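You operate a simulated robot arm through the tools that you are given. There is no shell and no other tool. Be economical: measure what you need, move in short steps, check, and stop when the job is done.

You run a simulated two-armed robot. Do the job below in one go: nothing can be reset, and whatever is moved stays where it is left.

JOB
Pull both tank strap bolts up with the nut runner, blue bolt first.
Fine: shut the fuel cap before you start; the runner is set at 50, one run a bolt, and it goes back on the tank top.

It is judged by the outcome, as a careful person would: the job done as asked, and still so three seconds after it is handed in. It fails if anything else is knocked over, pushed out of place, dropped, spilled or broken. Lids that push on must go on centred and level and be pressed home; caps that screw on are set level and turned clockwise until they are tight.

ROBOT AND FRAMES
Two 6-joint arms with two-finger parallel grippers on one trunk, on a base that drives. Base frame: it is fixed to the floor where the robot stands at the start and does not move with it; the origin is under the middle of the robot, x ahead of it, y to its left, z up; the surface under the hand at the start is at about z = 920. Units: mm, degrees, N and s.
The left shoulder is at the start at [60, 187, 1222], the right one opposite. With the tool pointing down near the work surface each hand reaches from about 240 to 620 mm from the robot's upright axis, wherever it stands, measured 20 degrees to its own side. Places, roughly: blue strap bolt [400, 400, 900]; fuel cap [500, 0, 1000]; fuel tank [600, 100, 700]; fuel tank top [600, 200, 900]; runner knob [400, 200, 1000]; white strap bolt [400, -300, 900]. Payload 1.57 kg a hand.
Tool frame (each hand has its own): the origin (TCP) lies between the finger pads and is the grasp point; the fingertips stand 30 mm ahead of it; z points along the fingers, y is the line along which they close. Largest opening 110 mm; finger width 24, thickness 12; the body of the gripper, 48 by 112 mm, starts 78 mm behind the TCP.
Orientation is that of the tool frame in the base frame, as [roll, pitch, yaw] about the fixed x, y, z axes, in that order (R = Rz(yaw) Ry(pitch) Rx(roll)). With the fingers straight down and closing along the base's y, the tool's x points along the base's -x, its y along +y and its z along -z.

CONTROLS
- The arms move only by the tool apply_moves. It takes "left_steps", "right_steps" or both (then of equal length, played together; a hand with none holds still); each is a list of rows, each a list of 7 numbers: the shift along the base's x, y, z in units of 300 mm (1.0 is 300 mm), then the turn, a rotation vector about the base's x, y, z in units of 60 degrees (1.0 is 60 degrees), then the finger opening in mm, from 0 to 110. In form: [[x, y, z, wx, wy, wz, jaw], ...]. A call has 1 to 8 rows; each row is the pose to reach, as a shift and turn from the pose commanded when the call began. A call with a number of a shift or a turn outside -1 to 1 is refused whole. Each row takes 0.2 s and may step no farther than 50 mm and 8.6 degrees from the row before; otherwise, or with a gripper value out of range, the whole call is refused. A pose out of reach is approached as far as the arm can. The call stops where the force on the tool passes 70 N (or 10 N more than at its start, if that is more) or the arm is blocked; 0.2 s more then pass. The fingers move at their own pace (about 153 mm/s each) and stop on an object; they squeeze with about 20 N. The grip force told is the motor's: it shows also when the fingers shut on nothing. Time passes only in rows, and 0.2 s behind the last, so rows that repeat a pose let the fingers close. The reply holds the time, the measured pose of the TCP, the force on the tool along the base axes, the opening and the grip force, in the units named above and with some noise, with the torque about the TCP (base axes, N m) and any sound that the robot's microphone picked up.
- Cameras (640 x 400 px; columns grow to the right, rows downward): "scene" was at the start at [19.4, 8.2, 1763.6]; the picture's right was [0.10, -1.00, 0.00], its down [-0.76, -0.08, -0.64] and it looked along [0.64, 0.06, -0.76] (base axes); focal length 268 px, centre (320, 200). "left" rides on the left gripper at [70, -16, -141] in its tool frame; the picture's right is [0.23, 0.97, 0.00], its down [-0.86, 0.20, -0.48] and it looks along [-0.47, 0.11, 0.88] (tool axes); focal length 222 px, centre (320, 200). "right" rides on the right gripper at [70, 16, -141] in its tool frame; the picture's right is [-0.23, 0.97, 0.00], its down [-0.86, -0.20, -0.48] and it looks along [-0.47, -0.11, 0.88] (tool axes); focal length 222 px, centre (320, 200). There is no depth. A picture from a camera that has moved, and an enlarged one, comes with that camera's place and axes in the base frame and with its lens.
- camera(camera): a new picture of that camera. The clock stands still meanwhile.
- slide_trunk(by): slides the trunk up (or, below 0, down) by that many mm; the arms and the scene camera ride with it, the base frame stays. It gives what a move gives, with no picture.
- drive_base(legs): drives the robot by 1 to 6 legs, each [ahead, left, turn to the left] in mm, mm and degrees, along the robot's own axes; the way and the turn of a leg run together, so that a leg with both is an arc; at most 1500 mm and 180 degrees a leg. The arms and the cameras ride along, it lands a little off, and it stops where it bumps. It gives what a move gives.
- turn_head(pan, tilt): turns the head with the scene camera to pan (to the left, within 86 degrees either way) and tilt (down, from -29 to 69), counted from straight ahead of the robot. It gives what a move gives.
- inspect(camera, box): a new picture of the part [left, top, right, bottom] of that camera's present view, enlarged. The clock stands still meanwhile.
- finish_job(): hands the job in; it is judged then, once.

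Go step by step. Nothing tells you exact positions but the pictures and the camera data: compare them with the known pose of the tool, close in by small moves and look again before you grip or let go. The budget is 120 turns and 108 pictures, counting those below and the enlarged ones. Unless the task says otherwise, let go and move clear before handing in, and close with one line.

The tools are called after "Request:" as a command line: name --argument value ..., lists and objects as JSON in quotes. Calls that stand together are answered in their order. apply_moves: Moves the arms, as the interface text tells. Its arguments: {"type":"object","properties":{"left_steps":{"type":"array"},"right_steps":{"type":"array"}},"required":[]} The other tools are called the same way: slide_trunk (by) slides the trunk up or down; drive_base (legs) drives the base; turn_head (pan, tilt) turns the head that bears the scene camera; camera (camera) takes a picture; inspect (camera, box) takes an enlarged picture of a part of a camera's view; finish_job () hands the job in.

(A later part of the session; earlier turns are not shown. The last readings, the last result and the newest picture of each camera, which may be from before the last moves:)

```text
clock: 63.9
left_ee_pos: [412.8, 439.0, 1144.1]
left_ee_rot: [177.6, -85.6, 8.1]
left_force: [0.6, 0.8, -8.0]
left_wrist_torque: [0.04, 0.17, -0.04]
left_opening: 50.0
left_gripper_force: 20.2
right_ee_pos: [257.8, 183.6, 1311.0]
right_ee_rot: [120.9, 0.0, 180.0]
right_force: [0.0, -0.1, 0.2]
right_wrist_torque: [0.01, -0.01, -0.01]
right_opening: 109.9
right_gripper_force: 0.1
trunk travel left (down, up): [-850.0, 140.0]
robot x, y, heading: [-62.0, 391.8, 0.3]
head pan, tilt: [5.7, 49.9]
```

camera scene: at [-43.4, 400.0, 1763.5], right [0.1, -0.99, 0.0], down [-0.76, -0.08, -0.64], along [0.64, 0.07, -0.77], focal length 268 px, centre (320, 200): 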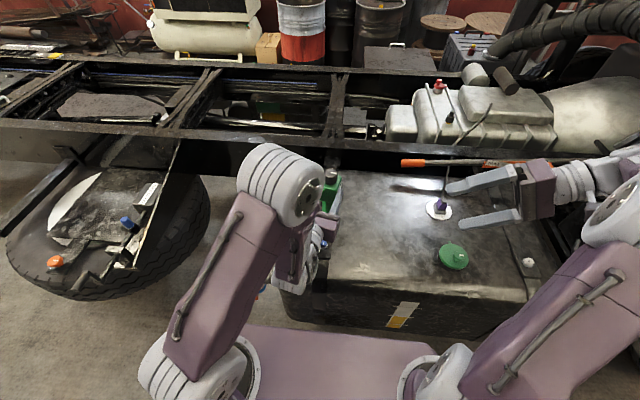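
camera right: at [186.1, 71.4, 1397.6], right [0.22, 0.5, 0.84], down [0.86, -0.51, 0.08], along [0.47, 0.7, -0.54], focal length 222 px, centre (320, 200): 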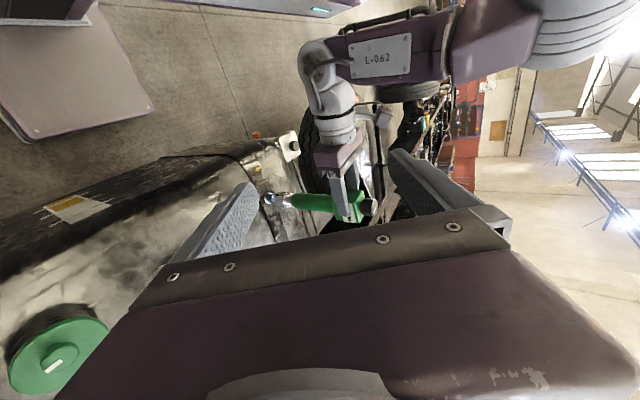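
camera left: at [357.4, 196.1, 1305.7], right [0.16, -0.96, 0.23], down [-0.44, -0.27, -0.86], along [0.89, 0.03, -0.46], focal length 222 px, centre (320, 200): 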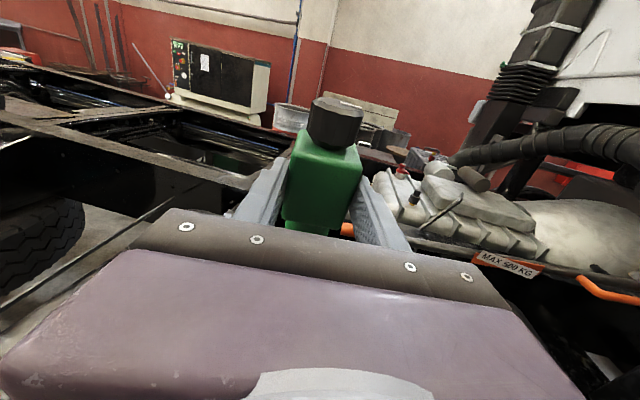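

Request:
apply_moves --left_steps '[[0, 0, -0.008, 0, 0, 0, 20], [0, 0, -0.016, 0, 0, 0, 20], [0, 0, -0.024, 0, 0, 0, 20], [0, 0, -0.03, 0, 0, 0, 20]]'

Request:
inspect --camera "right" --box '[240, 160, 400, 240]'

```text
clock: 64.9
left_ee_pos: [411.0, 437.7, 1135.8]
left_ee_rot: [177.2, -85.7, 8.6]
left_force: [-1.3, 3.6, 18.1]
left_wrist_torque: [0.46, -0.18, 0.09]
left_opening: 49.8
left_gripper_force: 19.5
right_ee_pos: [256.1, 182.4, 1311.6]
right_ee_rot: [120.9, 0.2, -180.0]
right_force: [0.4, 0.2, 0.3]
right_wrist_torque: [-0.04, -0.01, -0.01]
right_opening: 110.1
right_gripper_force: 0.0
trunk travel left (down, up): [-850.0, 140.0]
robot x, y, heading: [-65.0, 392.6, -0.0]
head pan, tilt: [5.7, 49.9]
```

```text
4.00 times, centred on (320, 200) of right
camera zoom: at [185.7, 70.1, 1397.7], right [0.22, 0.5, 0.84], down [0.85, -0.51, 0.08], along [0.47, 0.7, -0.54], focal length 888 px, centre (320, 200)
```

zoom: 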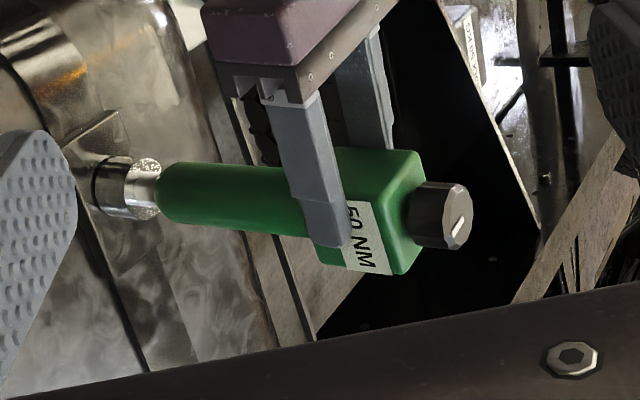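

The runner is seated (about 27 N down) with no sound yet, so the knob on top must drive it. The knob is near (438,441), z 1180–1203. I'll bring the right hand upright towards it from the right.

Request:
apply_moves --right_steps '[[0.06, 0.0, 0.03, -0.14, 0, 0, 90], [0.12, 0.03, 0.06, -0.28, 0, 0, 80], [0.2, 0.08, 0.1, -0.42, 0, 0, 70], [0.3, 0.14, 0.15, -0.56, 0, 0, 70], [0.4, 0.2, 0.2, -0.7, 0, 0, 70], [0.5, 0.26, 0.23, -0.84, 0, 0, 70], [0.58, 0.32, 0.23, -0.98, 0, 0, 70]]'

Request:
camera --camera "right"

Request:
camera --camera "scene"

```text
clock: 66.5
left_ee_pos: [411.2, 439.4, 1134.6]
left_ee_rot: [176.4, -85.5, 9.3]
left_force: [2.5, 2.0, 5.8]
left_wrist_torque: [0.46, -0.57, 0.0]
left_opening: 49.6
left_gripper_force: 20.4
right_ee_pos: [431.4, 279.7, 1380.3]
right_ee_rot: [-180.0, 0.1, -180.0]
right_force: [0.3, -0.2, 0.7]
right_wrist_torque: [0.01, 0.01, 0.01]
right_opening: 69.8
right_gripper_force: 0.1
trunk travel left (down, up): [-850.0, 140.0]
robot x, y, heading: [-68.5, 395.1, 0.0]
head pan, tilt: [5.7, 49.9]
```

```text
46 pictures are left
camera right: at [362.6, 296.0, 1522.1], right [0.23, 0.97, 0.0], down [0.86, -0.2, 0.48], along [0.46, -0.11, -0.88], focal length 222 px, centre (320, 200)
```

right: 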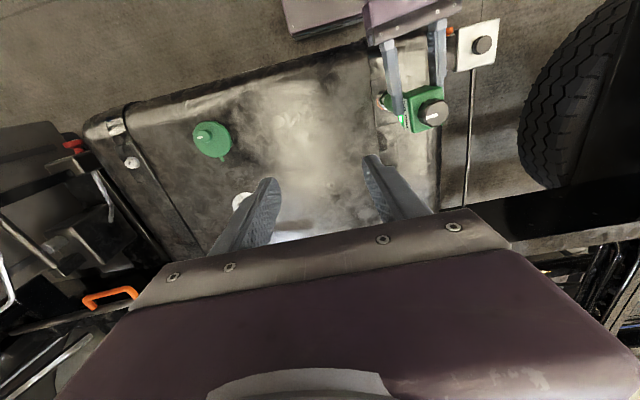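

```text
45 pictures are left
camera scene: at [-44.4, 405.4, 1763.6], right [0.1, -0.99, 0.0], down [-0.76, -0.08, -0.64], along [0.64, 0.06, -0.76], focal length 268 px, centre (320, 200)
```

scene: 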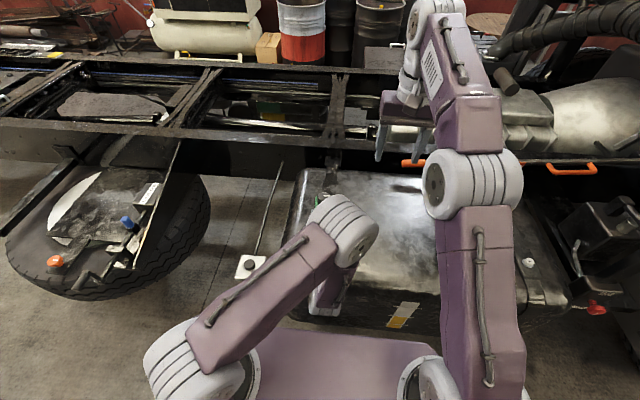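

Request:
apply_moves --right_steps '[[0, 0.08, 0, 0, 0, 0.14, 70], [0, 0.16, 0, 0, 0, 0.28, 70], [0, 0.24, 0, 0, 0, 0.42, 70], [0.01, 0.32, -0.03, 0, 0, 0.56, 70], [0.01, 0.4, -0.06, 0, 0, 0.7, 70], [0.01, 0.47, -0.1, 0, 0, 0.84, 70], [0.013, 0.527, -0.16, 0, 0, 0.98, 70]]'

Request:
camera --camera "right"

```text
clock: 68.3
left_ee_pos: [407.5, 462.1, 1111.9]
left_ee_rot: [-159.0, -83.0, -13.0]
left_force: [-0.3, -0.6, 10.9]
left_wrist_torque: [-0.17, -0.29, -0.03]
left_opening: 52.2
left_gripper_force: 19.8
right_ee_pos: [434.9, 407.9, 1342.4]
right_ee_rot: [-179.1, 1.8, -124.0]
right_force: [-0.1, 1.0, -0.3]
right_wrist_torque: [0.01, 0.02, -0.01]
right_opening: 70.0
right_gripper_force: 0.0
right hand out of reach, approached as far as the arm can: row 2, 3, 4, 5, 6, 7
trunk travel left (down, up): [-850.0, 140.0]
robot x, y, heading: [-66.5, 396.7, -0.0]
head pan, tilt: [5.7, 49.9]
stopped in row 7 (right hand): the arm was blocked; the commanded pose is now the measured one
```

```text
44 pictures are left
camera right: at [377.0, 356.4, 1481.0], right [-0.68, 0.73, -0.01], down [0.63, 0.59, 0.51], along [0.38, 0.34, -0.86], focal length 222 px, centre (320, 200)
```

right: 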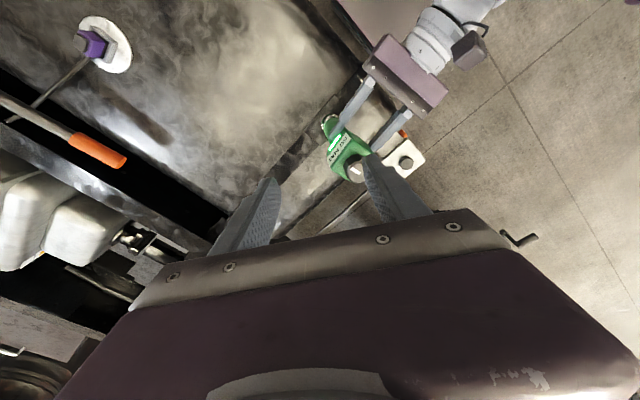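

The right arm blocked against the left arm and the left hand shifted. I'll inspect right away.

Request:
inspect --camera "right" --box '[290, 90, 430, 200]'

Request:
camera --camera "scene"

```text
3.64 times, centred on (360, 145) of right
camera zoom: at [377.0, 356.4, 1481.0], right [-0.68, 0.73, -0.01], down [0.63, 0.59, 0.51], along [0.38, 0.34, -0.86], focal length 808 px, centre (174, 400)
```

zoom: 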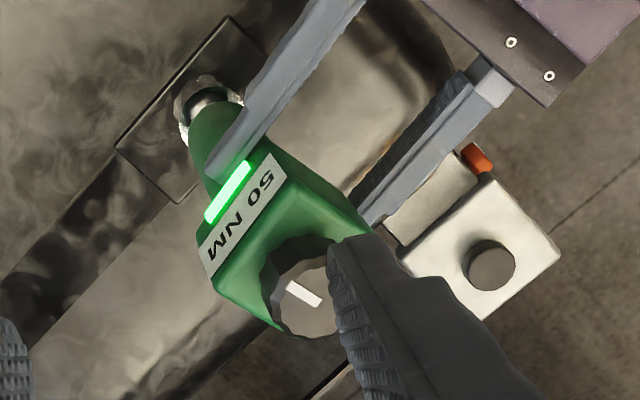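

```text
42 pictures are left
camera scene: at [-44.9, 403.6, 1763.5], right [0.1, -0.99, 0.0], down [-0.76, -0.08, -0.64], along [0.64, 0.06, -0.76], focal length 268 px, centre (320, 200)
```

scene: 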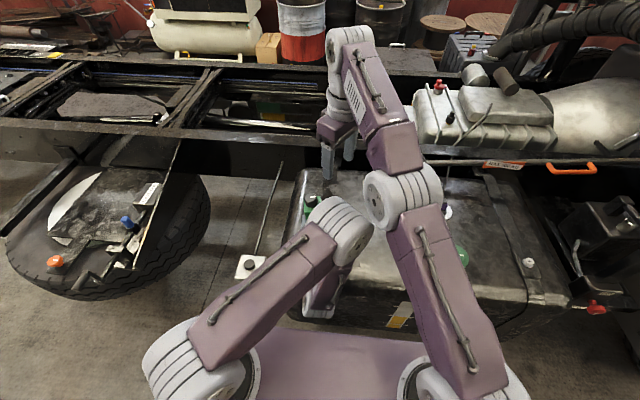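

The arms touched and the runner leans, but its socket is still on the bolt and a green lamp on it is now lit. I'll back the right arm out the way it came.

Request:
apply_moves --right_steps '[[0, -0.1, 0.03, 0, 0, -0.1, 70], [0, -0.2, 0.06, 0, 0, -0.22, 70], [0, -0.3, 0.08, 0, 0, -0.34, 70], [0, -0.42, 0.1, 0, 0, -0.46, 70], [0, -0.55, 0.12, 0, 0, -0.58, 70], [0, -0.7, 0.12, 0, 0, -0.7, 70], [0, -0.85, 0.12, 0, 0, -0.82, 70]]'

Request:
camera --camera "right"

```text
clock: 69.9
left_ee_pos: [406.5, 461.5, 1110.4]
left_ee_rot: [-158.3, -82.8, -13.6]
left_force: [1.1, -1.0, 4.4]
left_wrist_torque: [-0.08, -0.28, 0.07]
left_opening: 52.1
left_gripper_force: 19.9
right_ee_pos: [435.0, 150.3, 1377.4]
right_ee_rot: [-179.4, 1.7, -173.0]
right_force: [0.5, -0.4, 0.1]
right_wrist_torque: [0.05, -0.02, 0.0]
right_opening: 69.6
right_gripper_force: 0.1
trunk travel left (down, up): [-850.0, 140.0]
robot x, y, heading: [-57.8, 392.9, 0.2]
head pan, tilt: [5.7, 49.9]
```

```text
41 pictures are left
camera right: at [358.5, 159.1, 1516.2], right [0.11, 0.99, 0.0], down [0.86, -0.09, 0.51], along [0.5, -0.06, -0.86], focal length 222 px, centre (320, 200)
```

right: 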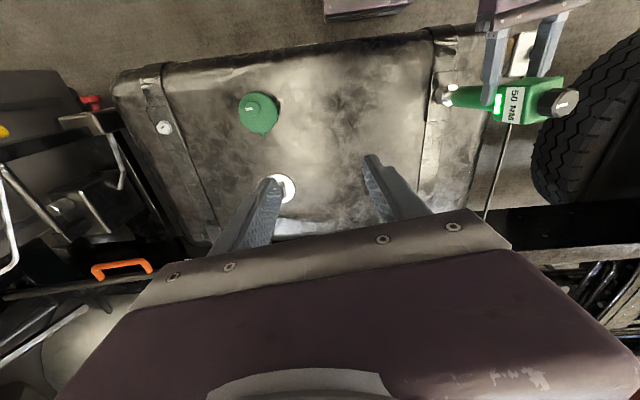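

Request:
inspect --camera "right" --box '[430, 60, 590, 150]'

```text
4.00 times, centred on (510, 105) of right
camera zoom: at [358.5, 159.1, 1516.2], right [0.11, 0.99, 0.0], down [0.86, -0.09, 0.51], along [0.5, -0.06, -0.86], focal length 888 px, centre (-440, 580)
```

zoom: 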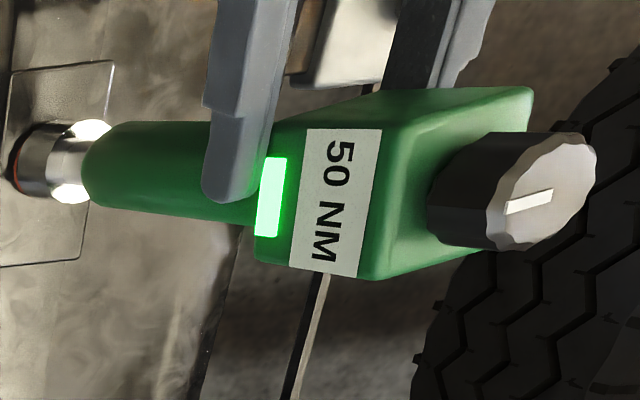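

The lamp is lit and the left hand has been pushed about 24 mm left and down, so the runner leans. I'll bring it back upright, then reseat the fingers on the block.

Request:
apply_moves --left_steps '[[0.005, -0.02, 0, 0, 0, 0, 20], [0.01, -0.04, 0, 0, 0, 0, 20], [0.015, -0.06, 0, 0, 0, 0, 20], [0.015, -0.076, 0, 0, 0, 0, 20], [0.015, -0.076, 0, 0, 0, 0, 20]]'

Request:
inspect --camera "right" --box '[430, 50, 590, 150]'

Request:
camera --camera "left"

```text
clock: 71.1
left_ee_pos: [411.9, 439.7, 1110.6]
left_ee_rot: [-159.3, -82.7, -12.7]
left_force: [1.3, 0.4, -3.5]
left_wrist_torque: [0.05, -0.04, 0.01]
left_opening: 50.3
left_gripper_force: 20.3
right_ee_pos: [435.8, 151.9, 1377.4]
right_ee_rot: [-179.3, 1.6, -173.0]
right_force: [-0.3, -0.5, 0.9]
right_wrist_torque: [0.03, -0.01, 0.04]
right_opening: 70.0
right_gripper_force: 0.0
trunk travel left (down, up): [-850.0, 140.0]
robot x, y, heading: [-65.9, 395.9, 0.3]
head pan, tilt: [5.7, 49.9]
```

```text
4.00 times, centred on (510, 100) of right
camera zoom: at [359.6, 161.2, 1516.1], right [0.11, 0.99, -0.01], down [0.86, -0.09, 0.51], along [0.5, -0.06, -0.86], focal length 888 px, centre (-440, 600)
```

zoom: 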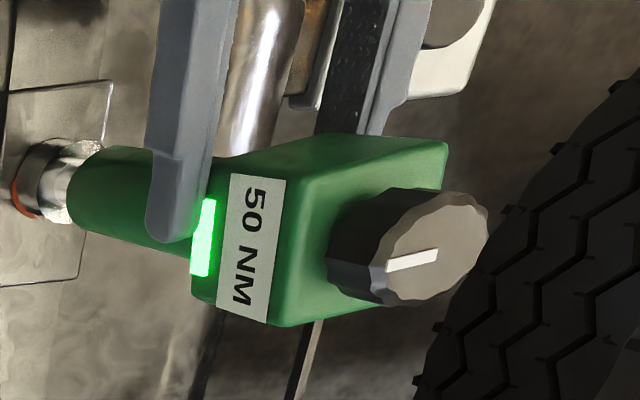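

```text
38 pictures are left
camera left: at [279.1, 433.1, 1197.4], right [0.16, -0.97, 0.18], down [-0.55, -0.24, -0.8], along [0.82, 0.03, -0.57], focal length 222 px, centre (320, 200)
```

left: 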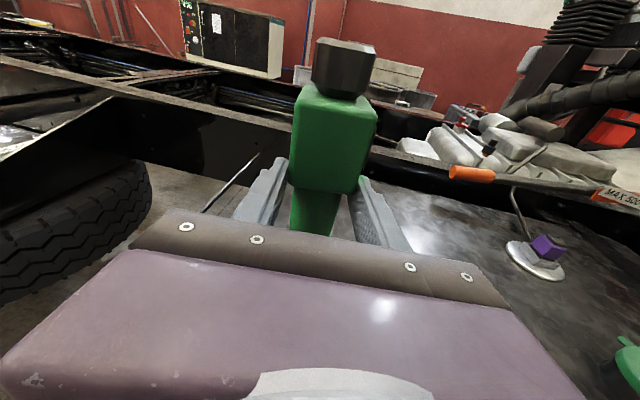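

The runner is upright again. While it stands on the bolt, I'll ease the fingers a few mm, raise the hand about 20 mm to the middle of the block, and regrip.

Request:
apply_moves --left_steps '[[0, 0, 0, 0, 0, 0, 54], [0, 0, 0.02, 0, 0, 0, 55], [0, 0, 0.045, 0, 0, 0, 55], [0, 0, 0.07, 0, 0, 0, 55], [0, 0, 0.07, 0, 0, 0, 30], [0, 0, 0.07, 0, 0, 0, 20]]'

Request:
apply_moves --left_steps '[[0, 0, 0.04, 0, 0, 0, 20], [0, 0, 0.09, 0, 0, 0, 20], [0, 0, 0.14, 0, 0, 0, 20], [0, 0, 0.18, 0, 0, 0, 20], [0, 0, 0.2, 0, 0, 0, 20]]'

Request:
inspect --camera "right" --box '[420, 40, 600, 150]'

```text
clock: 72.5
left_ee_pos: [411.8, 439.6, 1131.5]
left_ee_rot: [-159.3, -82.6, -12.6]
left_force: [-1.0, -1.6, 0.0]
left_wrist_torque: [-0.38, 0.43, -0.1]
left_opening: 50.7
left_gripper_force: 19.9
right_ee_pos: [435.4, 151.2, 1377.7]
right_ee_rot: [-179.3, 1.8, -172.9]
right_force: [-0.5, -0.3, 0.6]
right_wrist_torque: [-0.02, 0.02, 0.01]
right_opening: 69.8
right_gripper_force: 0.1
trunk travel left (down, up): [-850.0, 140.0]
robot x, y, heading: [-66.4, 395.2, 0.3]
head pan, tilt: [5.7, 49.9]
```

```text
clock: 73.7
left_ee_pos: [412.2, 439.3, 1192.1]
left_ee_rot: [-159.3, -82.8, -12.6]
left_force: [-0.4, -0.1, -8.1]
left_wrist_torque: [-0.03, 0.25, 0.03]
left_opening: 49.9
left_gripper_force: 20.5
right_ee_pos: [435.8, 151.7, 1376.3]
right_ee_rot: [-179.4, 1.6, -173.0]
right_force: [0.2, -0.3, -0.5]
right_wrist_torque: [-0.01, -0.01, 0.0]
right_opening: 70.2
right_gripper_force: 0.1
trunk travel left (down, up): [-850.0, 140.0]
robot x, y, heading: [-67.4, 394.4, 0.0]
head pan, tilt: [5.7, 49.9]
```

```text
3.56 times, centred on (510, 95) of right
camera zoom: at [359.8, 161.6, 1516.2], right [0.11, 0.99, -0.01], down [0.86, -0.09, 0.51], along [0.5, -0.06, -0.86], focal length 790 px, centre (-356, 573)
```

zoom: 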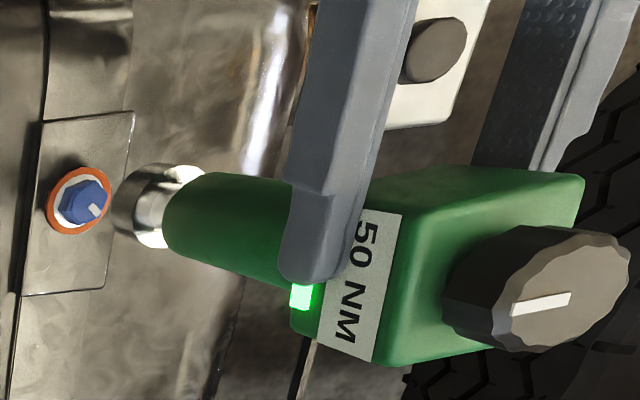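

The blue bolt now shows an orange ring squeezed out around its washer and the runner's lamp stays green. The press itself ran the bolt, so blue is done and I must not touch it again. I'll lift higher to clear the fuel cap and return the right hand to its side-viewing pose.

Request:
apply_moves --left_steps '[[0, 0, 0.06, 0, 0, 0, 20], [0, 0, 0.12, 0, 0, 0, 20], [0, 0, 0.18, 0, 0, 0, 20], [0, 0, 0.24, 0, 0, 0, 20], [0, 0, 0.27, 0, 0, 0, 20], [0, 0, 0.27, 0, 0, 0, 20], [0, 0, 0.27, 0, 0, 0, 20]]' --right_steps '[[-0.08, 0.02, 0, 0.14, 0, -0.017, 70], [-0.16, 0.04, 0, 0.28, 0, -0.034, 70], [-0.24, 0.06, 0, 0.42, 0, -0.05, 70], [-0.32, 0.08, 0, 0.56, 0, -0.07, 70], [-0.4, 0.1, -0.05, 0.7, 0, -0.085, 70], [-0.48, 0.1, -0.1, 0.84, 0, -0.1, 70], [-0.55, 0.1, -0.2, 0.97, 0, -0.117, 70]]'

Request:
drive_base --legs '[[0, -684, 0]]'

Request:
camera --camera "right"

```text
clock: 75.3
left_ee_pos: [413.8, 438.6, 1272.8]
left_ee_rot: [-158.6, -82.8, -13.3]
left_force: [0.4, -0.7, -8.8]
left_wrist_torque: [-0.06, 0.27, 0.01]
left_opening: 49.6
left_gripper_force: 20.5
right_ee_pos: [269.2, 182.2, 1317.2]
right_ee_rot: [122.5, 3.7, 176.4]
right_force: [0.0, -0.3, 0.0]
right_wrist_torque: [0.02, 0.01, -0.01]
right_opening: 69.8
right_gripper_force: 0.1
trunk travel left (down, up): [-850.0, 140.0]
robot x, y, heading: [-64.2, 396.2, 0.1]
head pan, tilt: [5.7, 49.9]
```

```text
clock: 79.0
left_ee_pos: [411.3, -218.0, 1272.2]
left_ee_rot: [-159.8, -82.8, -12.9]
left_force: [-1.0, 0.1, -8.2]
left_wrist_torque: [-0.06, 0.26, -0.02]
left_opening: 50.1
left_gripper_force: 19.7
right_ee_pos: [264.9, -473.7, 1319.1]
right_ee_rot: [122.6, 3.6, 175.7]
right_force: [-0.2, 0.2, 0.1]
right_wrist_torque: [0.01, 0.01, -0.01]
right_opening: 70.1
right_gripper_force: 0.0
trunk travel left (down, up): [-850.0, 140.0]
robot x, y, heading: [-67.2, -259.4, -0.3]
head pan, tilt: [5.7, 49.9]
```

```text
36 pictures are left
camera right: at [181.7, -577.8, 1403.5], right [0.21, 0.51, 0.83], down [0.81, -0.57, 0.14], along [0.55, 0.64, -0.53], focal length 222 px, centre (320, 200)
```

right: 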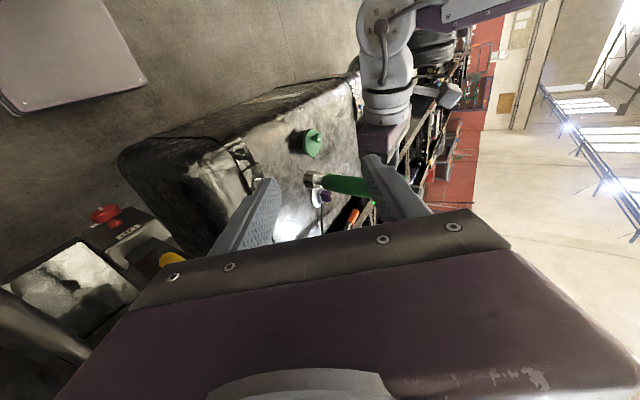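

The base landed about 28 mm short, so I'll make that up with the left arm. I'll also move the right camera forward for a clear view of the white bolt.

Request:
apply_moves --left_steps '[[0, -0.03, -0.03, 0, 0, 0, 20], [0.005, -0.06, -0.06, 0, 0, 0, 20], [0.007, -0.09, -0.1, 0, 0, 0, 20], [0.007, -0.09, -0.1, 0, 0, 0, 20]]' --right_steps '[[0.12, 0, 0, 0, 0, 0, 110], [0.24, 0, 0, 0, 0, 0, 110], [0.36, 0, 0, 0, 0, 0, 110], [0.48, 0, 0, 0, 0, 0, 110]]'

Request:
camera --camera "right"

```text
clock: 79.7
left_ee_pos: [370.8, -283.2, 1263.2]
left_ee_rot: [-166.5, -84.3, -11.3]
left_force: [-0.1, -0.3, -9.5]
left_wrist_torque: [-0.04, 0.24, -0.03]
left_opening: 50.0
left_gripper_force: 20.1
right_ee_pos: [276.4, -500.2, 1332.7]
right_ee_rot: [122.6, 3.2, 172.3]
right_force: [-92.2, 77.6, 12.8]
right_wrist_torque: [-8.15, -7.75, -11.52]
right_opening: 110.0
right_gripper_force: 0.0
trunk travel left (down, up): [-850.0, 140.0]
robot x, y, heading: [-74.5, -287.5, -5.5]
head pan, tilt: [5.7, 49.9]
stopped in row 3 (right hand): the force on the tool passed its limit at 164 N (the readings are from after the stop); the commanded pose is now the measured one
```

```text
35 pictures are left
camera right: at [188.3, -600.5, 1418.7], right [0.25, 0.5, 0.83], down [0.77, -0.62, 0.14], along [0.58, 0.61, -0.54], focal length 222 px, centre (320, 200)
```

right: 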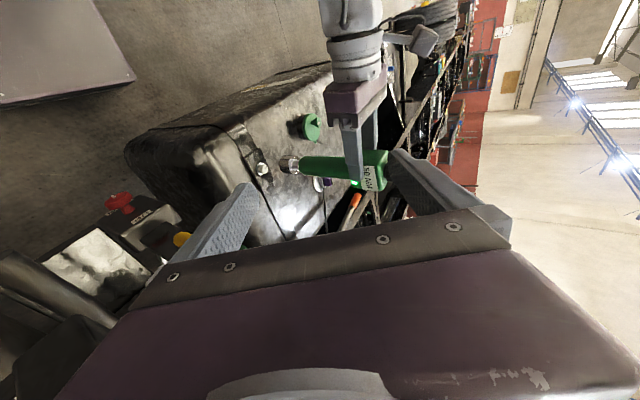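

The right hand bumped something on the right. I'll look before moving.

Request:
camera --camera "scene"

```text
34 pictures are left
camera scene: at [-117.6, -242.1, 1765.5], right [0.0, -1.0, 0.02], down [-0.74, -0.02, -0.67], along [0.67, -0.02, -0.74], focal length 268 px, centre (320, 200)
```

scene: 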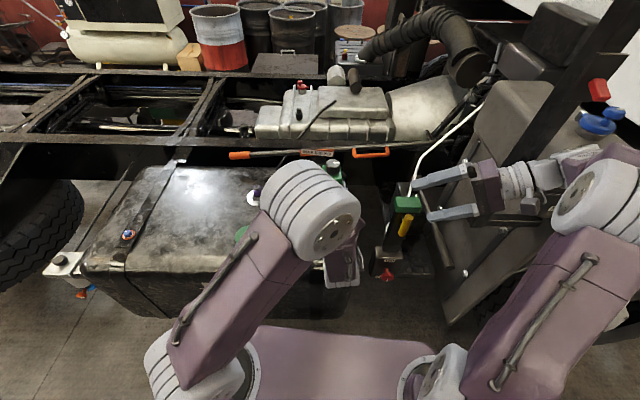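

The right forearm is up against the fixed grey panel beside the tank. I'll back the right hand away, towards me and to the left.

Request:
apply_moves --right_steps '[[-0.05, 0.05, 0.0, 0, 0, 0, 110], [-0.13, 0.12, 0, 0, 0, 0, 110], [-0.22, 0.2, 0, 0, 0, 0, 110], [-0.3, 0.28, 0, 0, 0, 0, 110]]'

Request:
camera --camera "scene"

```text
clock: 80.7
left_ee_pos: [405.3, -276.1, 1249.9]
left_ee_rot: [-158.5, -82.6, -16.6]
left_force: [-2.1, -1.2, -7.9]
left_wrist_torque: [-0.06, 0.26, 0.02]
left_opening: 50.1
left_gripper_force: 20.4
right_ee_pos: [235.6, -418.4, 1316.1]
right_ee_rot: [121.8, 1.9, 173.9]
right_force: [0.0, -0.4, 1.0]
right_wrist_torque: [0.0, -0.08, -0.06]
right_opening: 110.0
right_gripper_force: 0.1
trunk travel left (down, up): [-850.0, 140.0]
robot x, y, heading: [-72.1, -270.0, -3.0]
head pan, tilt: [5.7, 49.9]
```

```text
33 pictures are left
camera scene: at [-56.8, -266.0, 1763.4], right [0.05, -1.0, 0.0], down [-0.76, -0.03, -0.65], along [0.65, 0.03, -0.76], focal length 268 px, centre (320, 200)
```

scene: 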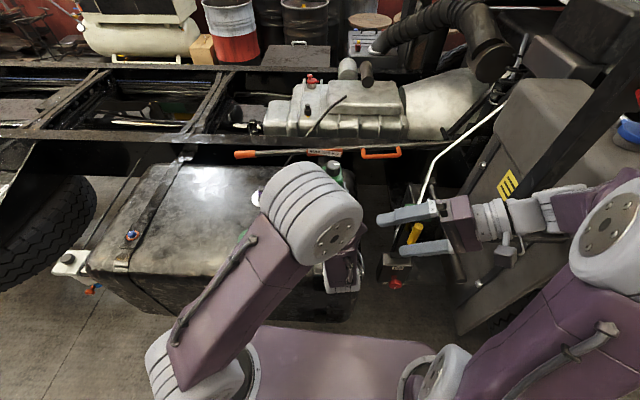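

Request:
camera --camera "right"

```text
32 pictures are left
camera right: at [151.7, -520.1, 1401.5], right [0.25, 0.49, 0.83], down [0.79, -0.6, 0.11], along [0.56, 0.63, -0.54], focal length 222 px, centre (320, 200)
```

right: 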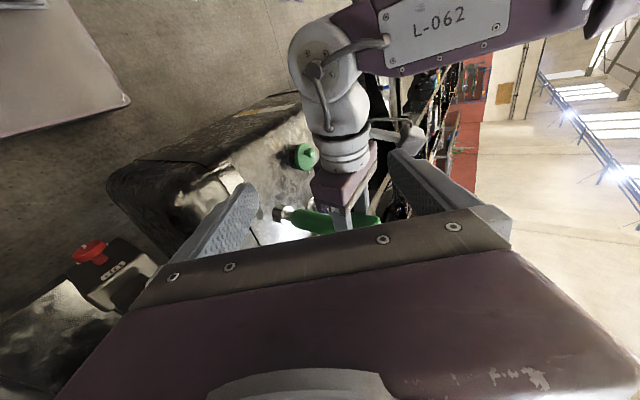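

Request:
apply_moves --left_steps '[[0.01, 0.04, -0.02, 0, 0, 0, 20], [0.02, 0.08, -0.04, 0, 0, 0, 20], [0.027, 0.11, -0.06, 0, 0, 0, 20], [0.027, 0.11, -0.06, 0, 0, 0, 20]]' --right_steps '[[0, 0, 0, 0, 0, -0.1, 110], [0, 0, 0.0, 0, 0, -0.2, 110], [0, 0, 0, 0, 0, -0.3, 110], [0, 0, 0, 0, 0, -0.4, 110]]'

Request:
camera --camera "right"

```text
clock: 81.7
left_ee_pos: [418.1, -244.7, 1229.9]
left_ee_rot: [-160.3, -82.5, -15.1]
left_force: [1.2, -0.4, -9.4]
left_wrist_torque: [-0.05, 0.24, 0.03]
left_opening: 49.9
left_gripper_force: 19.9
right_ee_pos: [240.3, -417.3, 1313.9]
right_ee_rot: [122.0, 1.8, 149.6]
right_force: [-0.2, 0.1, -0.3]
right_wrist_torque: [-0.01, 0.0, 0.02]
right_opening: 110.1
right_gripper_force: 0.2
trunk travel left (down, up): [-850.0, 140.0]
robot x, y, heading: [-73.7, -276.3, -3.2]
head pan, tilt: [5.7, 49.9]
```

```text
31 pictures are left
camera right: at [121.7, -476.5, 1400.5], right [0.44, 0.34, 0.83], down [0.48, -0.87, 0.11], along [0.76, 0.35, -0.54], focal length 222 px, centre (320, 200)
```

right: 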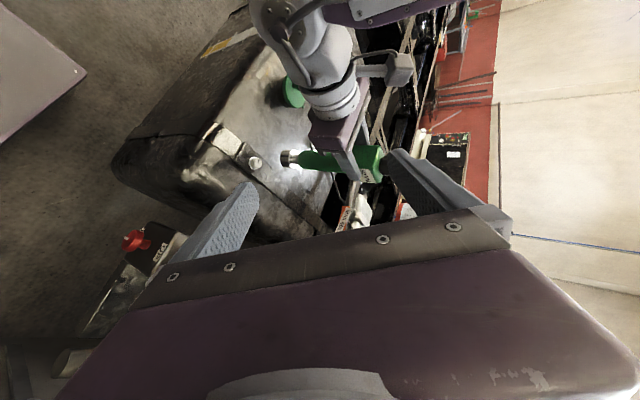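

Bolt and socket are both in view. I'll enlarge them.

Request:
inspect --camera "right" --box '[220, 120, 340, 200]'

```text
5.00 times, centred on (280, 160) of right
camera zoom: at [121.7, -476.5, 1400.5], right [0.44, 0.34, 0.83], down [0.48, -0.87, 0.11], along [0.76, 0.35, -0.54], focal length 1111 px, centre (520, 400)
```

zoom: 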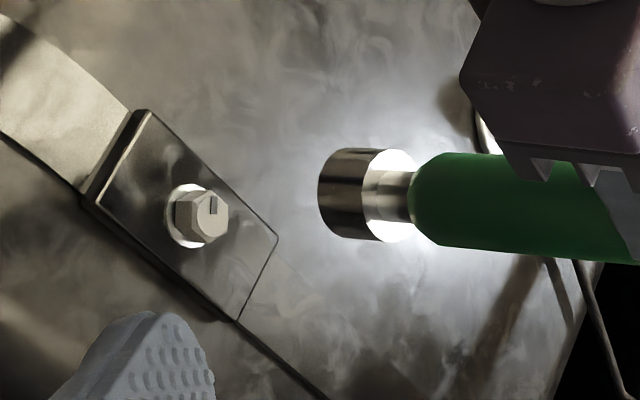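

The bolt sits about 12 mm off in the picture plane. I'll shift (+5,−10) and lower about 50 mm, then check again.

Request:
apply_moves --left_steps '[[0.01, -0.02, -0.04, 0, 0, 0, 20], [0.017, -0.035, -0.09, 0, 0, 0, 20], [0.017, -0.035, -0.14, 0, 0, 0, 20], [0.017, -0.035, -0.165, 0, 0, 0, 20], [0.017, -0.035, -0.165, 0, 0, 0, 20]]'

Request:
inspect --camera "right" --box '[220, 120, 340, 200]'

```text
clock: 82.9
left_ee_pos: [421.4, -255.7, 1180.7]
left_ee_rot: [-159.5, -82.6, -15.7]
left_force: [0.0, 0.2, -8.3]
left_wrist_torque: [-0.05, 0.24, 0.02]
left_opening: 49.8
left_gripper_force: 19.6
right_ee_pos: [240.3, -418.9, 1313.9]
right_ee_rot: [121.9, 1.6, 149.8]
right_force: [-0.2, -0.1, 0.1]
right_wrist_torque: [-0.01, 0.0, 0.01]
right_opening: 110.1
right_gripper_force: 0.0
trunk travel left (down, up): [-850.0, 140.0]
robot x, y, heading: [-72.3, -273.3, -3.1]
head pan, tilt: [5.7, 49.9]
```

```text
5.00 times, centred on (280, 160) of right
camera zoom: at [121.2, -478.3, 1400.3], right [0.43, 0.34, 0.83], down [0.48, -0.87, 0.11], along [0.76, 0.35, -0.54], focal length 1111 px, centre (520, 400)
```

zoom: 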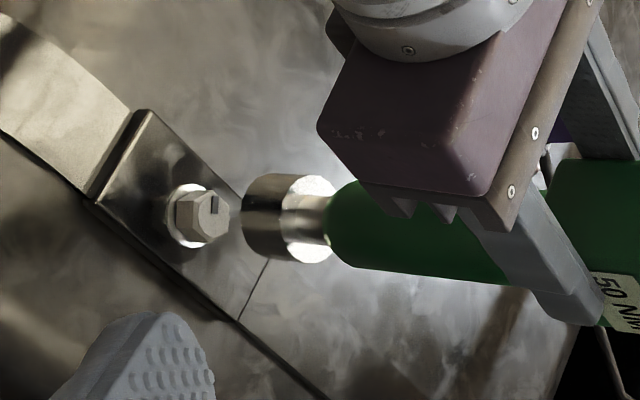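

In this view the socket is lined up, and the height geometry agrees within about 2 mm. I'll lower gently, watching the force.

Request:
apply_moves --left_steps '[[0.004, 0.003, -0.02, 0, 0, 0, 20], [0.004, 0.003, -0.04, 0, 0, 0, 20], [0.004, 0.003, -0.06, 0, 0, 0, 20], [0.004, 0.003, -0.08, 0, 0, 0, 20]]'

Request:
inspect --camera "right" --box '[220, 120, 340, 200]'

```text
clock: 83.9
left_ee_pos: [423.0, -253.9, 1157.6]
left_ee_rot: [-159.5, -82.5, -15.8]
left_force: [-0.5, -0.7, -7.9]
left_wrist_torque: [-0.03, 0.22, 0.01]
left_opening: 49.7
left_gripper_force: 20.4
right_ee_pos: [240.9, -418.0, 1313.4]
right_ee_rot: [121.9, 1.6, 149.8]
right_force: [0.2, 0.3, -0.3]
right_wrist_torque: [0.0, 0.02, -0.01]
right_opening: 110.2
right_gripper_force: 0.1
trunk travel left (down, up): [-850.0, 140.0]
robot x, y, heading: [-71.0, -274.1, -3.0]
head pan, tilt: [5.7, 49.9]
```

```text
5.00 times, centred on (280, 160) of right
camera zoom: at [121.3, -478.4, 1400.3], right [0.43, 0.34, 0.83], down [0.48, -0.87, 0.11], along [0.76, 0.35, -0.54], focal length 1111 px, centre (520, 400)
```

zoom: 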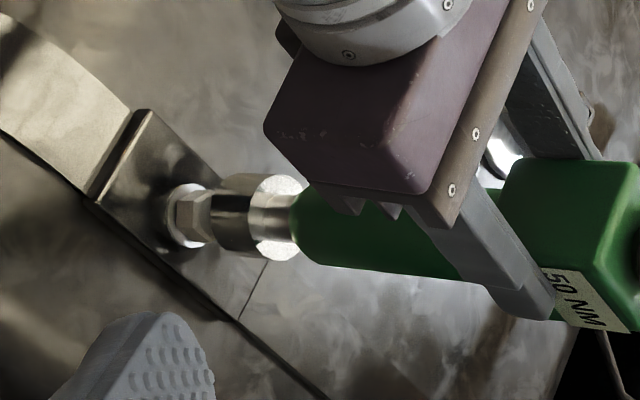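

Request:
apply_moves --left_steps '[[0, 0, -0.01, 0, 0, 0, 20], [0, 0, -0.02, 0, 0, 0, 20], [0, 0, -0.03, 0, 0, 0, 20], [0, 0, -0.04, 0, 0, 0, 20]]'

Request:
inspect --camera "right" --box '[220, 120, 340, 200]'

```text
clock: 84.9
left_ee_pos: [422.4, -253.3, 1149.4]
left_ee_rot: [-159.3, -82.9, -16.0]
left_force: [-0.4, 1.9, 18.2]
left_wrist_torque: [0.13, -0.22, 0.06]
left_opening: 50.0
left_gripper_force: 19.8
right_ee_pos: [236.8, -418.4, 1315.3]
right_ee_rot: [121.8, 1.8, 149.8]
right_force: [-0.4, 0.3, -0.1]
right_wrist_torque: [-0.02, -0.02, 0.02]
right_opening: 110.0
right_gripper_force: 0.0
trunk travel left (down, up): [-850.0, 140.0]
robot x, y, heading: [-70.5, -270.5, -3.0]
head pan, tilt: [5.7, 49.9]
```

```text
5.00 times, centred on (280, 160) of right
camera zoom: at [117.6, -478.2, 1401.1], right [0.43, 0.34, 0.83], down [0.48, -0.87, 0.11], along [0.76, 0.35, -0.54], focal length 1111 px, centre (520, 400)
```

zoom: 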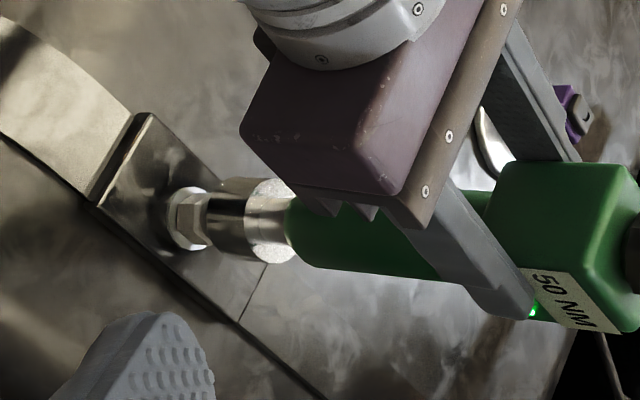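

The socket is resting on top of the head rather than over it, about 5–6 mm too far from the camera. I'll raise it, shift (−5,−3.5) and try again.

Request:
apply_moves --left_steps '[[0, 0, 0.02, 0, 0, 0, 20], [0, 0, 0.03, 0, 0, 0, 20], [-0.008, -0.006, 0.03, 0, 0, 0, 20], [-0.017, -0.012, 0.03, 0, 0, 0, 20], [-0.017, -0.012, 0.03, 0, 0, 0, 20]]'

Request:
inspect --camera "right" --box '[230, 135, 300, 185]'

```text
clock: 86.1
left_ee_pos: [418.2, -257.5, 1153.7]
left_ee_rot: [-159.5, -82.5, -15.7]
left_force: [0.1, -0.1, -8.7]
left_wrist_torque: [-0.05, 0.28, 0.03]
left_opening: 49.8
left_gripper_force: 19.9
right_ee_pos: [239.6, -418.8, 1314.3]
right_ee_rot: [121.8, 1.7, 149.8]
right_force: [0.8, -0.1, -0.3]
right_wrist_torque: [0.02, 0.03, 0.03]
right_opening: 110.3
right_gripper_force: 0.0
trunk travel left (down, up): [-850.0, 140.0]
robot x, y, heading: [-74.2, -274.4, -3.2]
head pan, tilt: [5.7, 49.9]
```

```text
8.00 times, centred on (265, 160) of right
camera zoom: at [121.1, -478.3, 1400.3], right [0.43, 0.34, 0.83], down [0.48, -0.87, 0.11], along [0.76, 0.35, -0.54], focal length 1777 px, centre (760, 520)
```

zoom: 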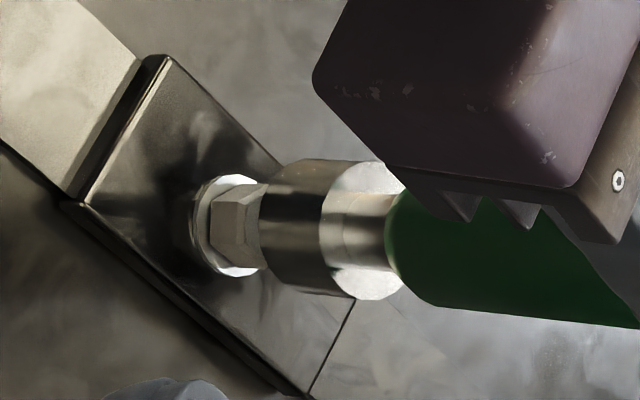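

Request:
apply_moves --left_steps '[[0, 0, -0.01, 0, 0, 0, 20], [0, 0, -0.02, 0, 0, 0, 20], [0, 0, -0.03, 0, 0, 0, 20]]'

```text
clock: 86.9
left_ee_pos: [418.0, -256.0, 1145.6]
left_ee_rot: [-159.2, -82.4, -16.0]
left_force: [-1.6, -0.5, -6.3]
left_wrist_torque: [-0.03, 0.64, -0.01]
left_opening: 50.0
left_gripper_force: 19.8
right_ee_pos: [238.5, -418.4, 1313.6]
right_ee_rot: [121.9, 1.6, 149.8]
right_force: [0.6, -0.2, -0.1]
right_wrist_torque: [0.01, -0.02, -0.02]
right_opening: 109.9
right_gripper_force: 0.0
trunk travel left (down, up): [-850.0, 140.0]
robot x, y, heading: [-70.4, -272.3, -3.2]
head pan, tilt: [5.7, 49.9]
```

It's sliding in with a slight side push towards −x. I'll ease that way and continue down.

Request:
apply_moves --left_steps '[[-0.006, 0, -0.005, 0, 0, 0, 20], [-0.008, 0, -0.013, 0, 0, 0, 20], [-0.008, 0, -0.022, 0, 0, 0, 20], [-0.008, 0, -0.03, 0, 0, 0, 20]]'

Request:
inspect --camera "right" --box '[220, 120, 380, 220]'

```text
clock: 87.9
left_ee_pos: [417.5, -258.2, 1136.0]
left_ee_rot: [-159.7, -82.5, -15.6]
left_force: [0.3, -2.3, -7.8]
left_wrist_torque: [-0.6, 0.22, -0.07]
left_opening: 49.9
left_gripper_force: 20.4
right_ee_pos: [239.3, -418.9, 1314.0]
right_ee_rot: [121.9, 1.7, 149.7]
right_force: [-0.4, 0.4, 0.2]
right_wrist_torque: [0.0, 0.0, 0.01]
right_opening: 109.7
right_gripper_force: 0.1
trunk travel left (down, up): [-850.0, 140.0]
robot x, y, heading: [-75.6, -273.2, -3.0]
head pan, tilt: [5.7, 49.9]
```

```text
4.00 times, centred on (300, 170) of right
camera zoom: at [121.1, -479.0, 1400.2], right [0.43, 0.34, 0.83], down [0.48, -0.87, 0.11], along [0.76, 0.35, -0.54], focal length 888 px, centre (400, 320)
```

zoom: 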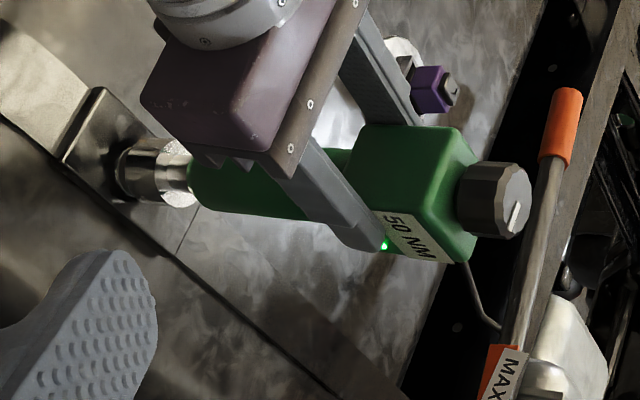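

The socket is now over the white bolt. I'll trim 1 mm in −y and press down gently.

Request:
apply_moves --left_steps '[[0, -0.003, -0.008, 0, 0, 0, 20], [0, -0.004, -0.016, 0, 0, 0, 20], [0, -0.004, -0.024, 0, 0, 0, 20], [0, -0.004, -0.03, 0, 0, 0, 20]]'

```text
clock: 88.9
left_ee_pos: [417.0, -258.7, 1128.7]
left_ee_rot: [-159.5, -82.6, -15.8]
left_force: [-0.3, 0.4, -2.4]
left_wrist_torque: [-0.04, 0.14, -0.03]
left_opening: 50.1
left_gripper_force: 19.6
right_ee_pos: [240.0, -419.7, 1314.0]
right_ee_rot: [121.9, 1.7, 149.9]
right_force: [0.3, 0.0, 1.1]
right_wrist_torque: [-0.02, -0.01, 0.0]
right_opening: 110.0
right_gripper_force: 0.0
trunk travel left (down, up): [-850.0, 140.0]
robot x, y, heading: [-72.1, -269.0, -2.9]
head pan, tilt: [5.7, 49.9]
```

Request:
apply_moves --left_steps '[[0, 0, -0.008, 0, 0, 0, 20], [0, 0, -0.014, 0, 0, 0, 20], [0, 0, -0.014, 0, 0, 0, 20]]'

Request:
inspect --camera "right" --box '[220, 120, 380, 220]'

```text
clock: 89.7
left_ee_pos: [414.7, -259.7, 1124.1]
left_ee_rot: [-159.2, -82.8, -15.9]
left_force: [-0.9, -2.1, 15.8]
left_wrist_torque: [-0.55, -0.39, -0.16]
left_opening: 49.8
left_gripper_force: 20.2
right_ee_pos: [237.2, -418.9, 1315.4]
right_ee_rot: [121.7, 1.8, 149.9]
right_force: [0.1, -1.0, -0.1]
right_wrist_torque: [0.02, -0.04, -0.02]
right_opening: 110.0
right_gripper_force: 0.2
trunk travel left (down, up): [-850.0, 140.0]
robot x, y, heading: [-71.9, -273.4, -3.6]
head pan, tilt: [5.7, 49.9]
```

```text
4.00 times, centred on (300, 170) of right
camera zoom: at [117.5, -479.0, 1400.9], right [0.43, 0.34, 0.83], down [0.48, -0.87, 0.11], along [0.76, 0.35, -0.54], focal length 888 px, centre (400, 320)
```

zoom: 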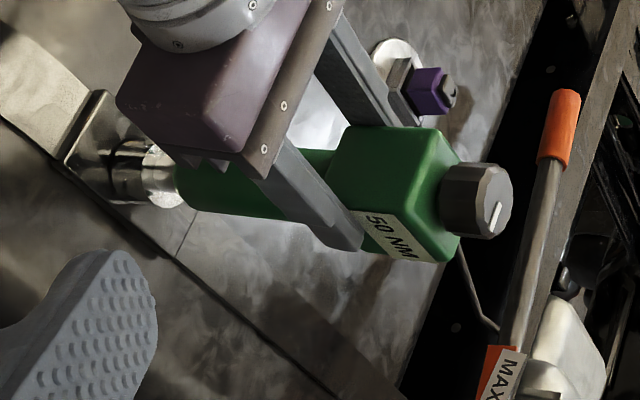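

Pressed at about 25 N, and the lamp has gone out, so a run appears to be in progress. I'll hold still for a couple of seconds.

Request:
apply_moves --left_steps '[[0, 0, 0, 0, 0, 0, 20], [0, 0, 0, 0, 0, 0, 20], [0, 0, 0, 0, 0, 0, 20], [0, 0, 0, 0, 0, 0, 20], [0, 0, 0, 0, 0, 0, 20], [0, 0, 0, 0, 0, 0, 20], [0, 0, 0, 0, 0, 0, 20], [0, 0, 0, 0, 0, 0, 20]]'

Request:
inspect --camera "right" --box '[220, 120, 380, 220]'

```text
clock: 91.5
left_ee_pos: [413.6, -259.2, 1124.1]
left_ee_rot: [-159.0, -82.6, -16.2]
left_force: [-3.4, -2.6, 9.8]
left_wrist_torque: [-0.56, 0.21, -0.08]
left_opening: 50.2
left_gripper_force: 19.8
right_ee_pos: [237.3, -418.9, 1315.8]
right_ee_rot: [121.8, 1.8, 149.8]
right_force: [-0.1, 0.6, 0.0]
right_wrist_torque: [0.01, -0.03, -0.01]
right_opening: 109.9
right_gripper_force: 0.0
trunk travel left (down, up): [-850.0, 140.0]
robot x, y, heading: [-72.5, -274.5, -3.1]
head pan, tilt: [5.7, 49.9]
```

```text
4.00 times, centred on (300, 170) of right
camera zoom: at [117.7, -479.0, 1400.7], right [0.43, 0.34, 0.83], down [0.48, -0.87, 0.11], along [0.76, 0.35, -0.54], focal length 888 px, centre (400, 320)
```

zoom: 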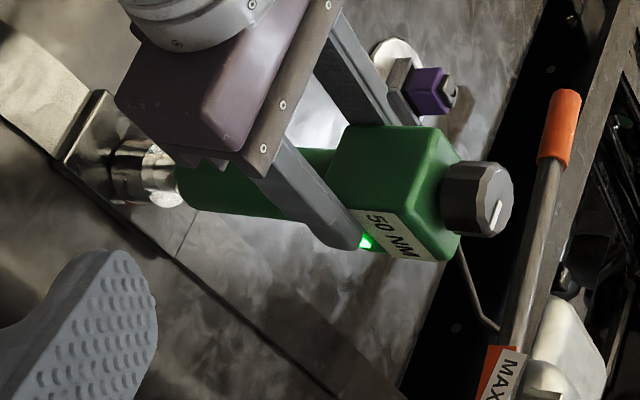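

The lamp is green again, so the run finished. I'll lift off and check the bolt.

Request:
apply_moves --left_steps '[[0, 0, 0.03, 0, 0, 0, 20], [0, 0, 0.08, 0, 0, 0, 20], [0, 0, 0.14, 0, 0, 0, 20], [0, 0, 0.22, 0, 0, 0, 20], [0, 0, 0.32, 0, 0, 0, 20], [0, 0, 0.42, 0, 0, 0, 20]]'

Request:
inspect --camera "right" --box '[220, 110, 380, 210]'

```text
clock: 92.9
left_ee_pos: [416.5, -258.4, 1249.0]
left_ee_rot: [-159.3, -82.5, -15.9]
left_force: [-0.1, 0.1, -8.5]
left_wrist_torque: [-0.05, 0.25, 0.0]
left_opening: 49.9
left_gripper_force: 19.9
right_ee_pos: [239.1, -418.5, 1314.1]
right_ee_rot: [122.0, 1.8, 149.8]
right_force: [0.3, 0.6, -0.3]
right_wrist_torque: [-0.03, -0.01, -0.02]
right_opening: 109.8
right_gripper_force: 0.1
trunk travel left (down, up): [-850.0, 140.0]
robot x, y, heading: [-72.4, -271.8, -3.0]
head pan, tilt: [5.7, 49.9]
```

```text
4.00 times, centred on (300, 160) of right
camera zoom: at [119.9, -477.9, 1400.5], right [0.43, 0.34, 0.83], down [0.48, -0.87, 0.11], along [0.76, 0.35, -0.54], focal length 888 px, centre (400, 360)
```

zoom: 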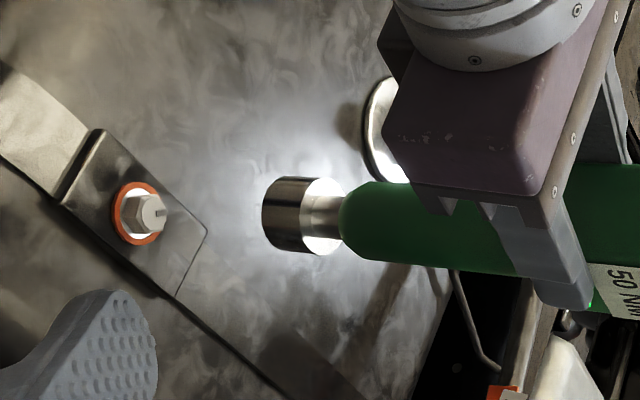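

Both bolts now show the orange ring, white included. I'll drive back to the start place with the heading straightened, to lay the runner back where it was.

Request:
drive_base --legs '[[0, 272, 3], [70, 0, 0]]'

Request:
apply_moves --left_steps '[[0, 0.12, 0.0, 0, 0, 0.13, 20], [0, 0.24, 0, 0, 0, 0.26, 20], [0, 0.36, 0, 0, 0, 0.39, 20], [0, 0.48, 0, 0, 0, 0.52, 20], [0, 0.6, 0, 0, 0, 0.65, 20], [0, 0.72, 0, 0, 0, 0.78, 20], [0, 0.84, 0, 0, 0, 0.91, 20], [0, 0.95, 0, 0, 0, 1.0, 20]]' --right_steps '[[0, -0.05, 0, 0, 0, 0.05, 110], [0, -0.1, 0, 0, 0, 0.1, 110], [0, -0.15, 0, 0, 0, 0.15, 110], [0, -0.2, 0, 0, 0, 0.2, 110], [0, -0.25, 0, 0, 0, 0.25, 110], [0, -0.3, 0, 0, 0, 0.3, 110], [0, -0.33, 0, 0, 0, 0.35, 110], [0, -0.35, 0, 0, 0, 0.4, 110]]'

```text
clock: 95.4
left_ee_pos: [484.7, 38.8, 1251.6]
left_ee_rot: [-158.3, -82.9, -14.2]
left_force: [-1.8, 0.7, -8.4]
left_wrist_torque: [-0.03, 0.24, -0.04]
left_opening: 49.7
left_gripper_force: 20.3
right_ee_pos: [313.4, -130.4, 1315.5]
right_ee_rot: [121.7, 2.0, 152.6]
right_force: [-0.7, -0.1, 0.3]
right_wrist_torque: [0.03, -0.04, -0.07]
right_opening: 110.1
right_gripper_force: 0.1
trunk travel left (down, up): [-850.0, 140.0]
robot x, y, heading: [4.6, -0.0, -0.2]
head pan, tilt: [5.7, 49.9]
```

```text
clock: 97.2
left_ee_pos: [491.0, 326.2, 1247.7]
left_ee_rot: [-159.2, -82.5, 46.7]
left_force: [1.0, 0.7, -9.0]
left_wrist_torque: [-0.23, 0.08, 0.02]
left_opening: 50.1
left_gripper_force: 20.1
right_ee_pos: [323.3, -233.6, 1315.0]
right_ee_rot: [121.9, 1.7, 176.5]
right_force: [0.0, 0.4, 0.9]
right_wrist_torque: [-0.03, -0.01, -0.02]
right_opening: 110.1
right_gripper_force: 0.0
trunk travel left (down, up): [-850.0, 140.0]
robot x, y, heading: [1.1, 2.5, -0.3]
head pan, tilt: [5.7, 49.9]
```

Request:
apply_moves --left_steps '[[0, 0, 0, -0.122, 0.05, 0, 20], [0, 0, 0, -0.244, 0.1, 0, 20], [0, 0, 0, -0.366, 0.151, 0, 20], [0, 0, 0, -0.49, 0.202, 0, 20]]'

Request:
apply_moves --left_steps '[[-0.03, -0.04, 0, -0.128, 0.053, 0, 20], [-0.06, -0.08, 0, -0.256, 0.106, 0, 20], [-0.09, -0.12, 0, -0.384, 0.158, 0, 20], [-0.12, -0.16, 0, -0.512, 0.211, 0, 20], [-0.15, -0.2, -0.02, -0.64, 0.264, 0, 20], [-0.18, -0.24, -0.04, -0.768, 0.317, 0, 20], [-0.2, -0.27, -0.06, -0.896, 0.37, 0, 20]]'

Request:
camera --camera "right"

```text
clock: 98.2
left_ee_pos: [490.3, 325.0, 1248.5]
left_ee_rot: [-176.7, -51.0, 63.2]
left_force: [0.3, -0.2, -8.7]
left_wrist_torque: [-0.01, 0.03, 0.01]
left_opening: 49.8
left_gripper_force: 19.9
right_ee_pos: [322.4, -234.4, 1314.3]
right_ee_rot: [122.0, 1.7, 176.5]
right_force: [-0.2, 0.1, -0.5]
right_wrist_torque: [0.01, 0.0, -0.02]
right_opening: 109.9
right_gripper_force: 0.1
trunk travel left (down, up): [-850.0, 140.0]
robot x, y, heading: [4.4, 1.5, -0.5]
head pan, tilt: [5.7, 49.9]
```

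```text
clock: 99.8
left_ee_pos: [432.3, 243.2, 1231.2]
left_ee_rot: [179.6, 7.1, 65.0]
left_force: [0.0, 0.4, -8.7]
left_wrist_torque: [0.31, -0.15, -0.02]
left_opening: 50.2
left_gripper_force: 20.2
right_ee_pos: [322.1, -233.1, 1315.6]
right_ee_rot: [121.9, 1.8, 176.6]
right_force: [-0.2, 0.4, 0.7]
right_wrist_torque: [0.02, 0.01, 0.02]
right_opening: 110.1
right_gripper_force: 0.0
trunk travel left (down, up): [-850.0, 140.0]
robot x, y, heading: [3.3, 5.3, -0.4]
head pan, tilt: [5.7, 49.9]
```

```text
21 pictures are left
camera right: at [243.5, -339.9, 1400.3], right [0.23, 0.5, 0.83], down [0.82, -0.56, 0.11], along [0.52, 0.66, -0.54], focal length 222 px, centre (320, 200)
```

right: 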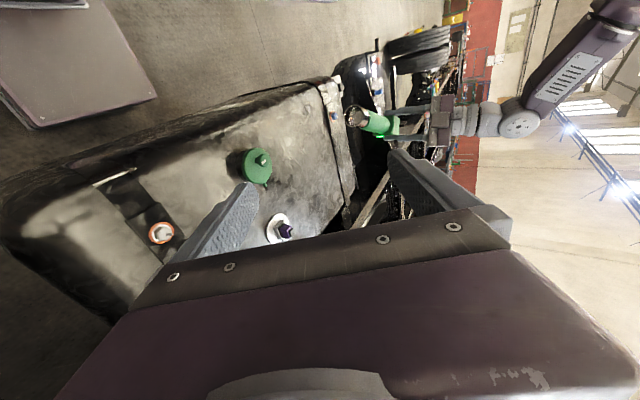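

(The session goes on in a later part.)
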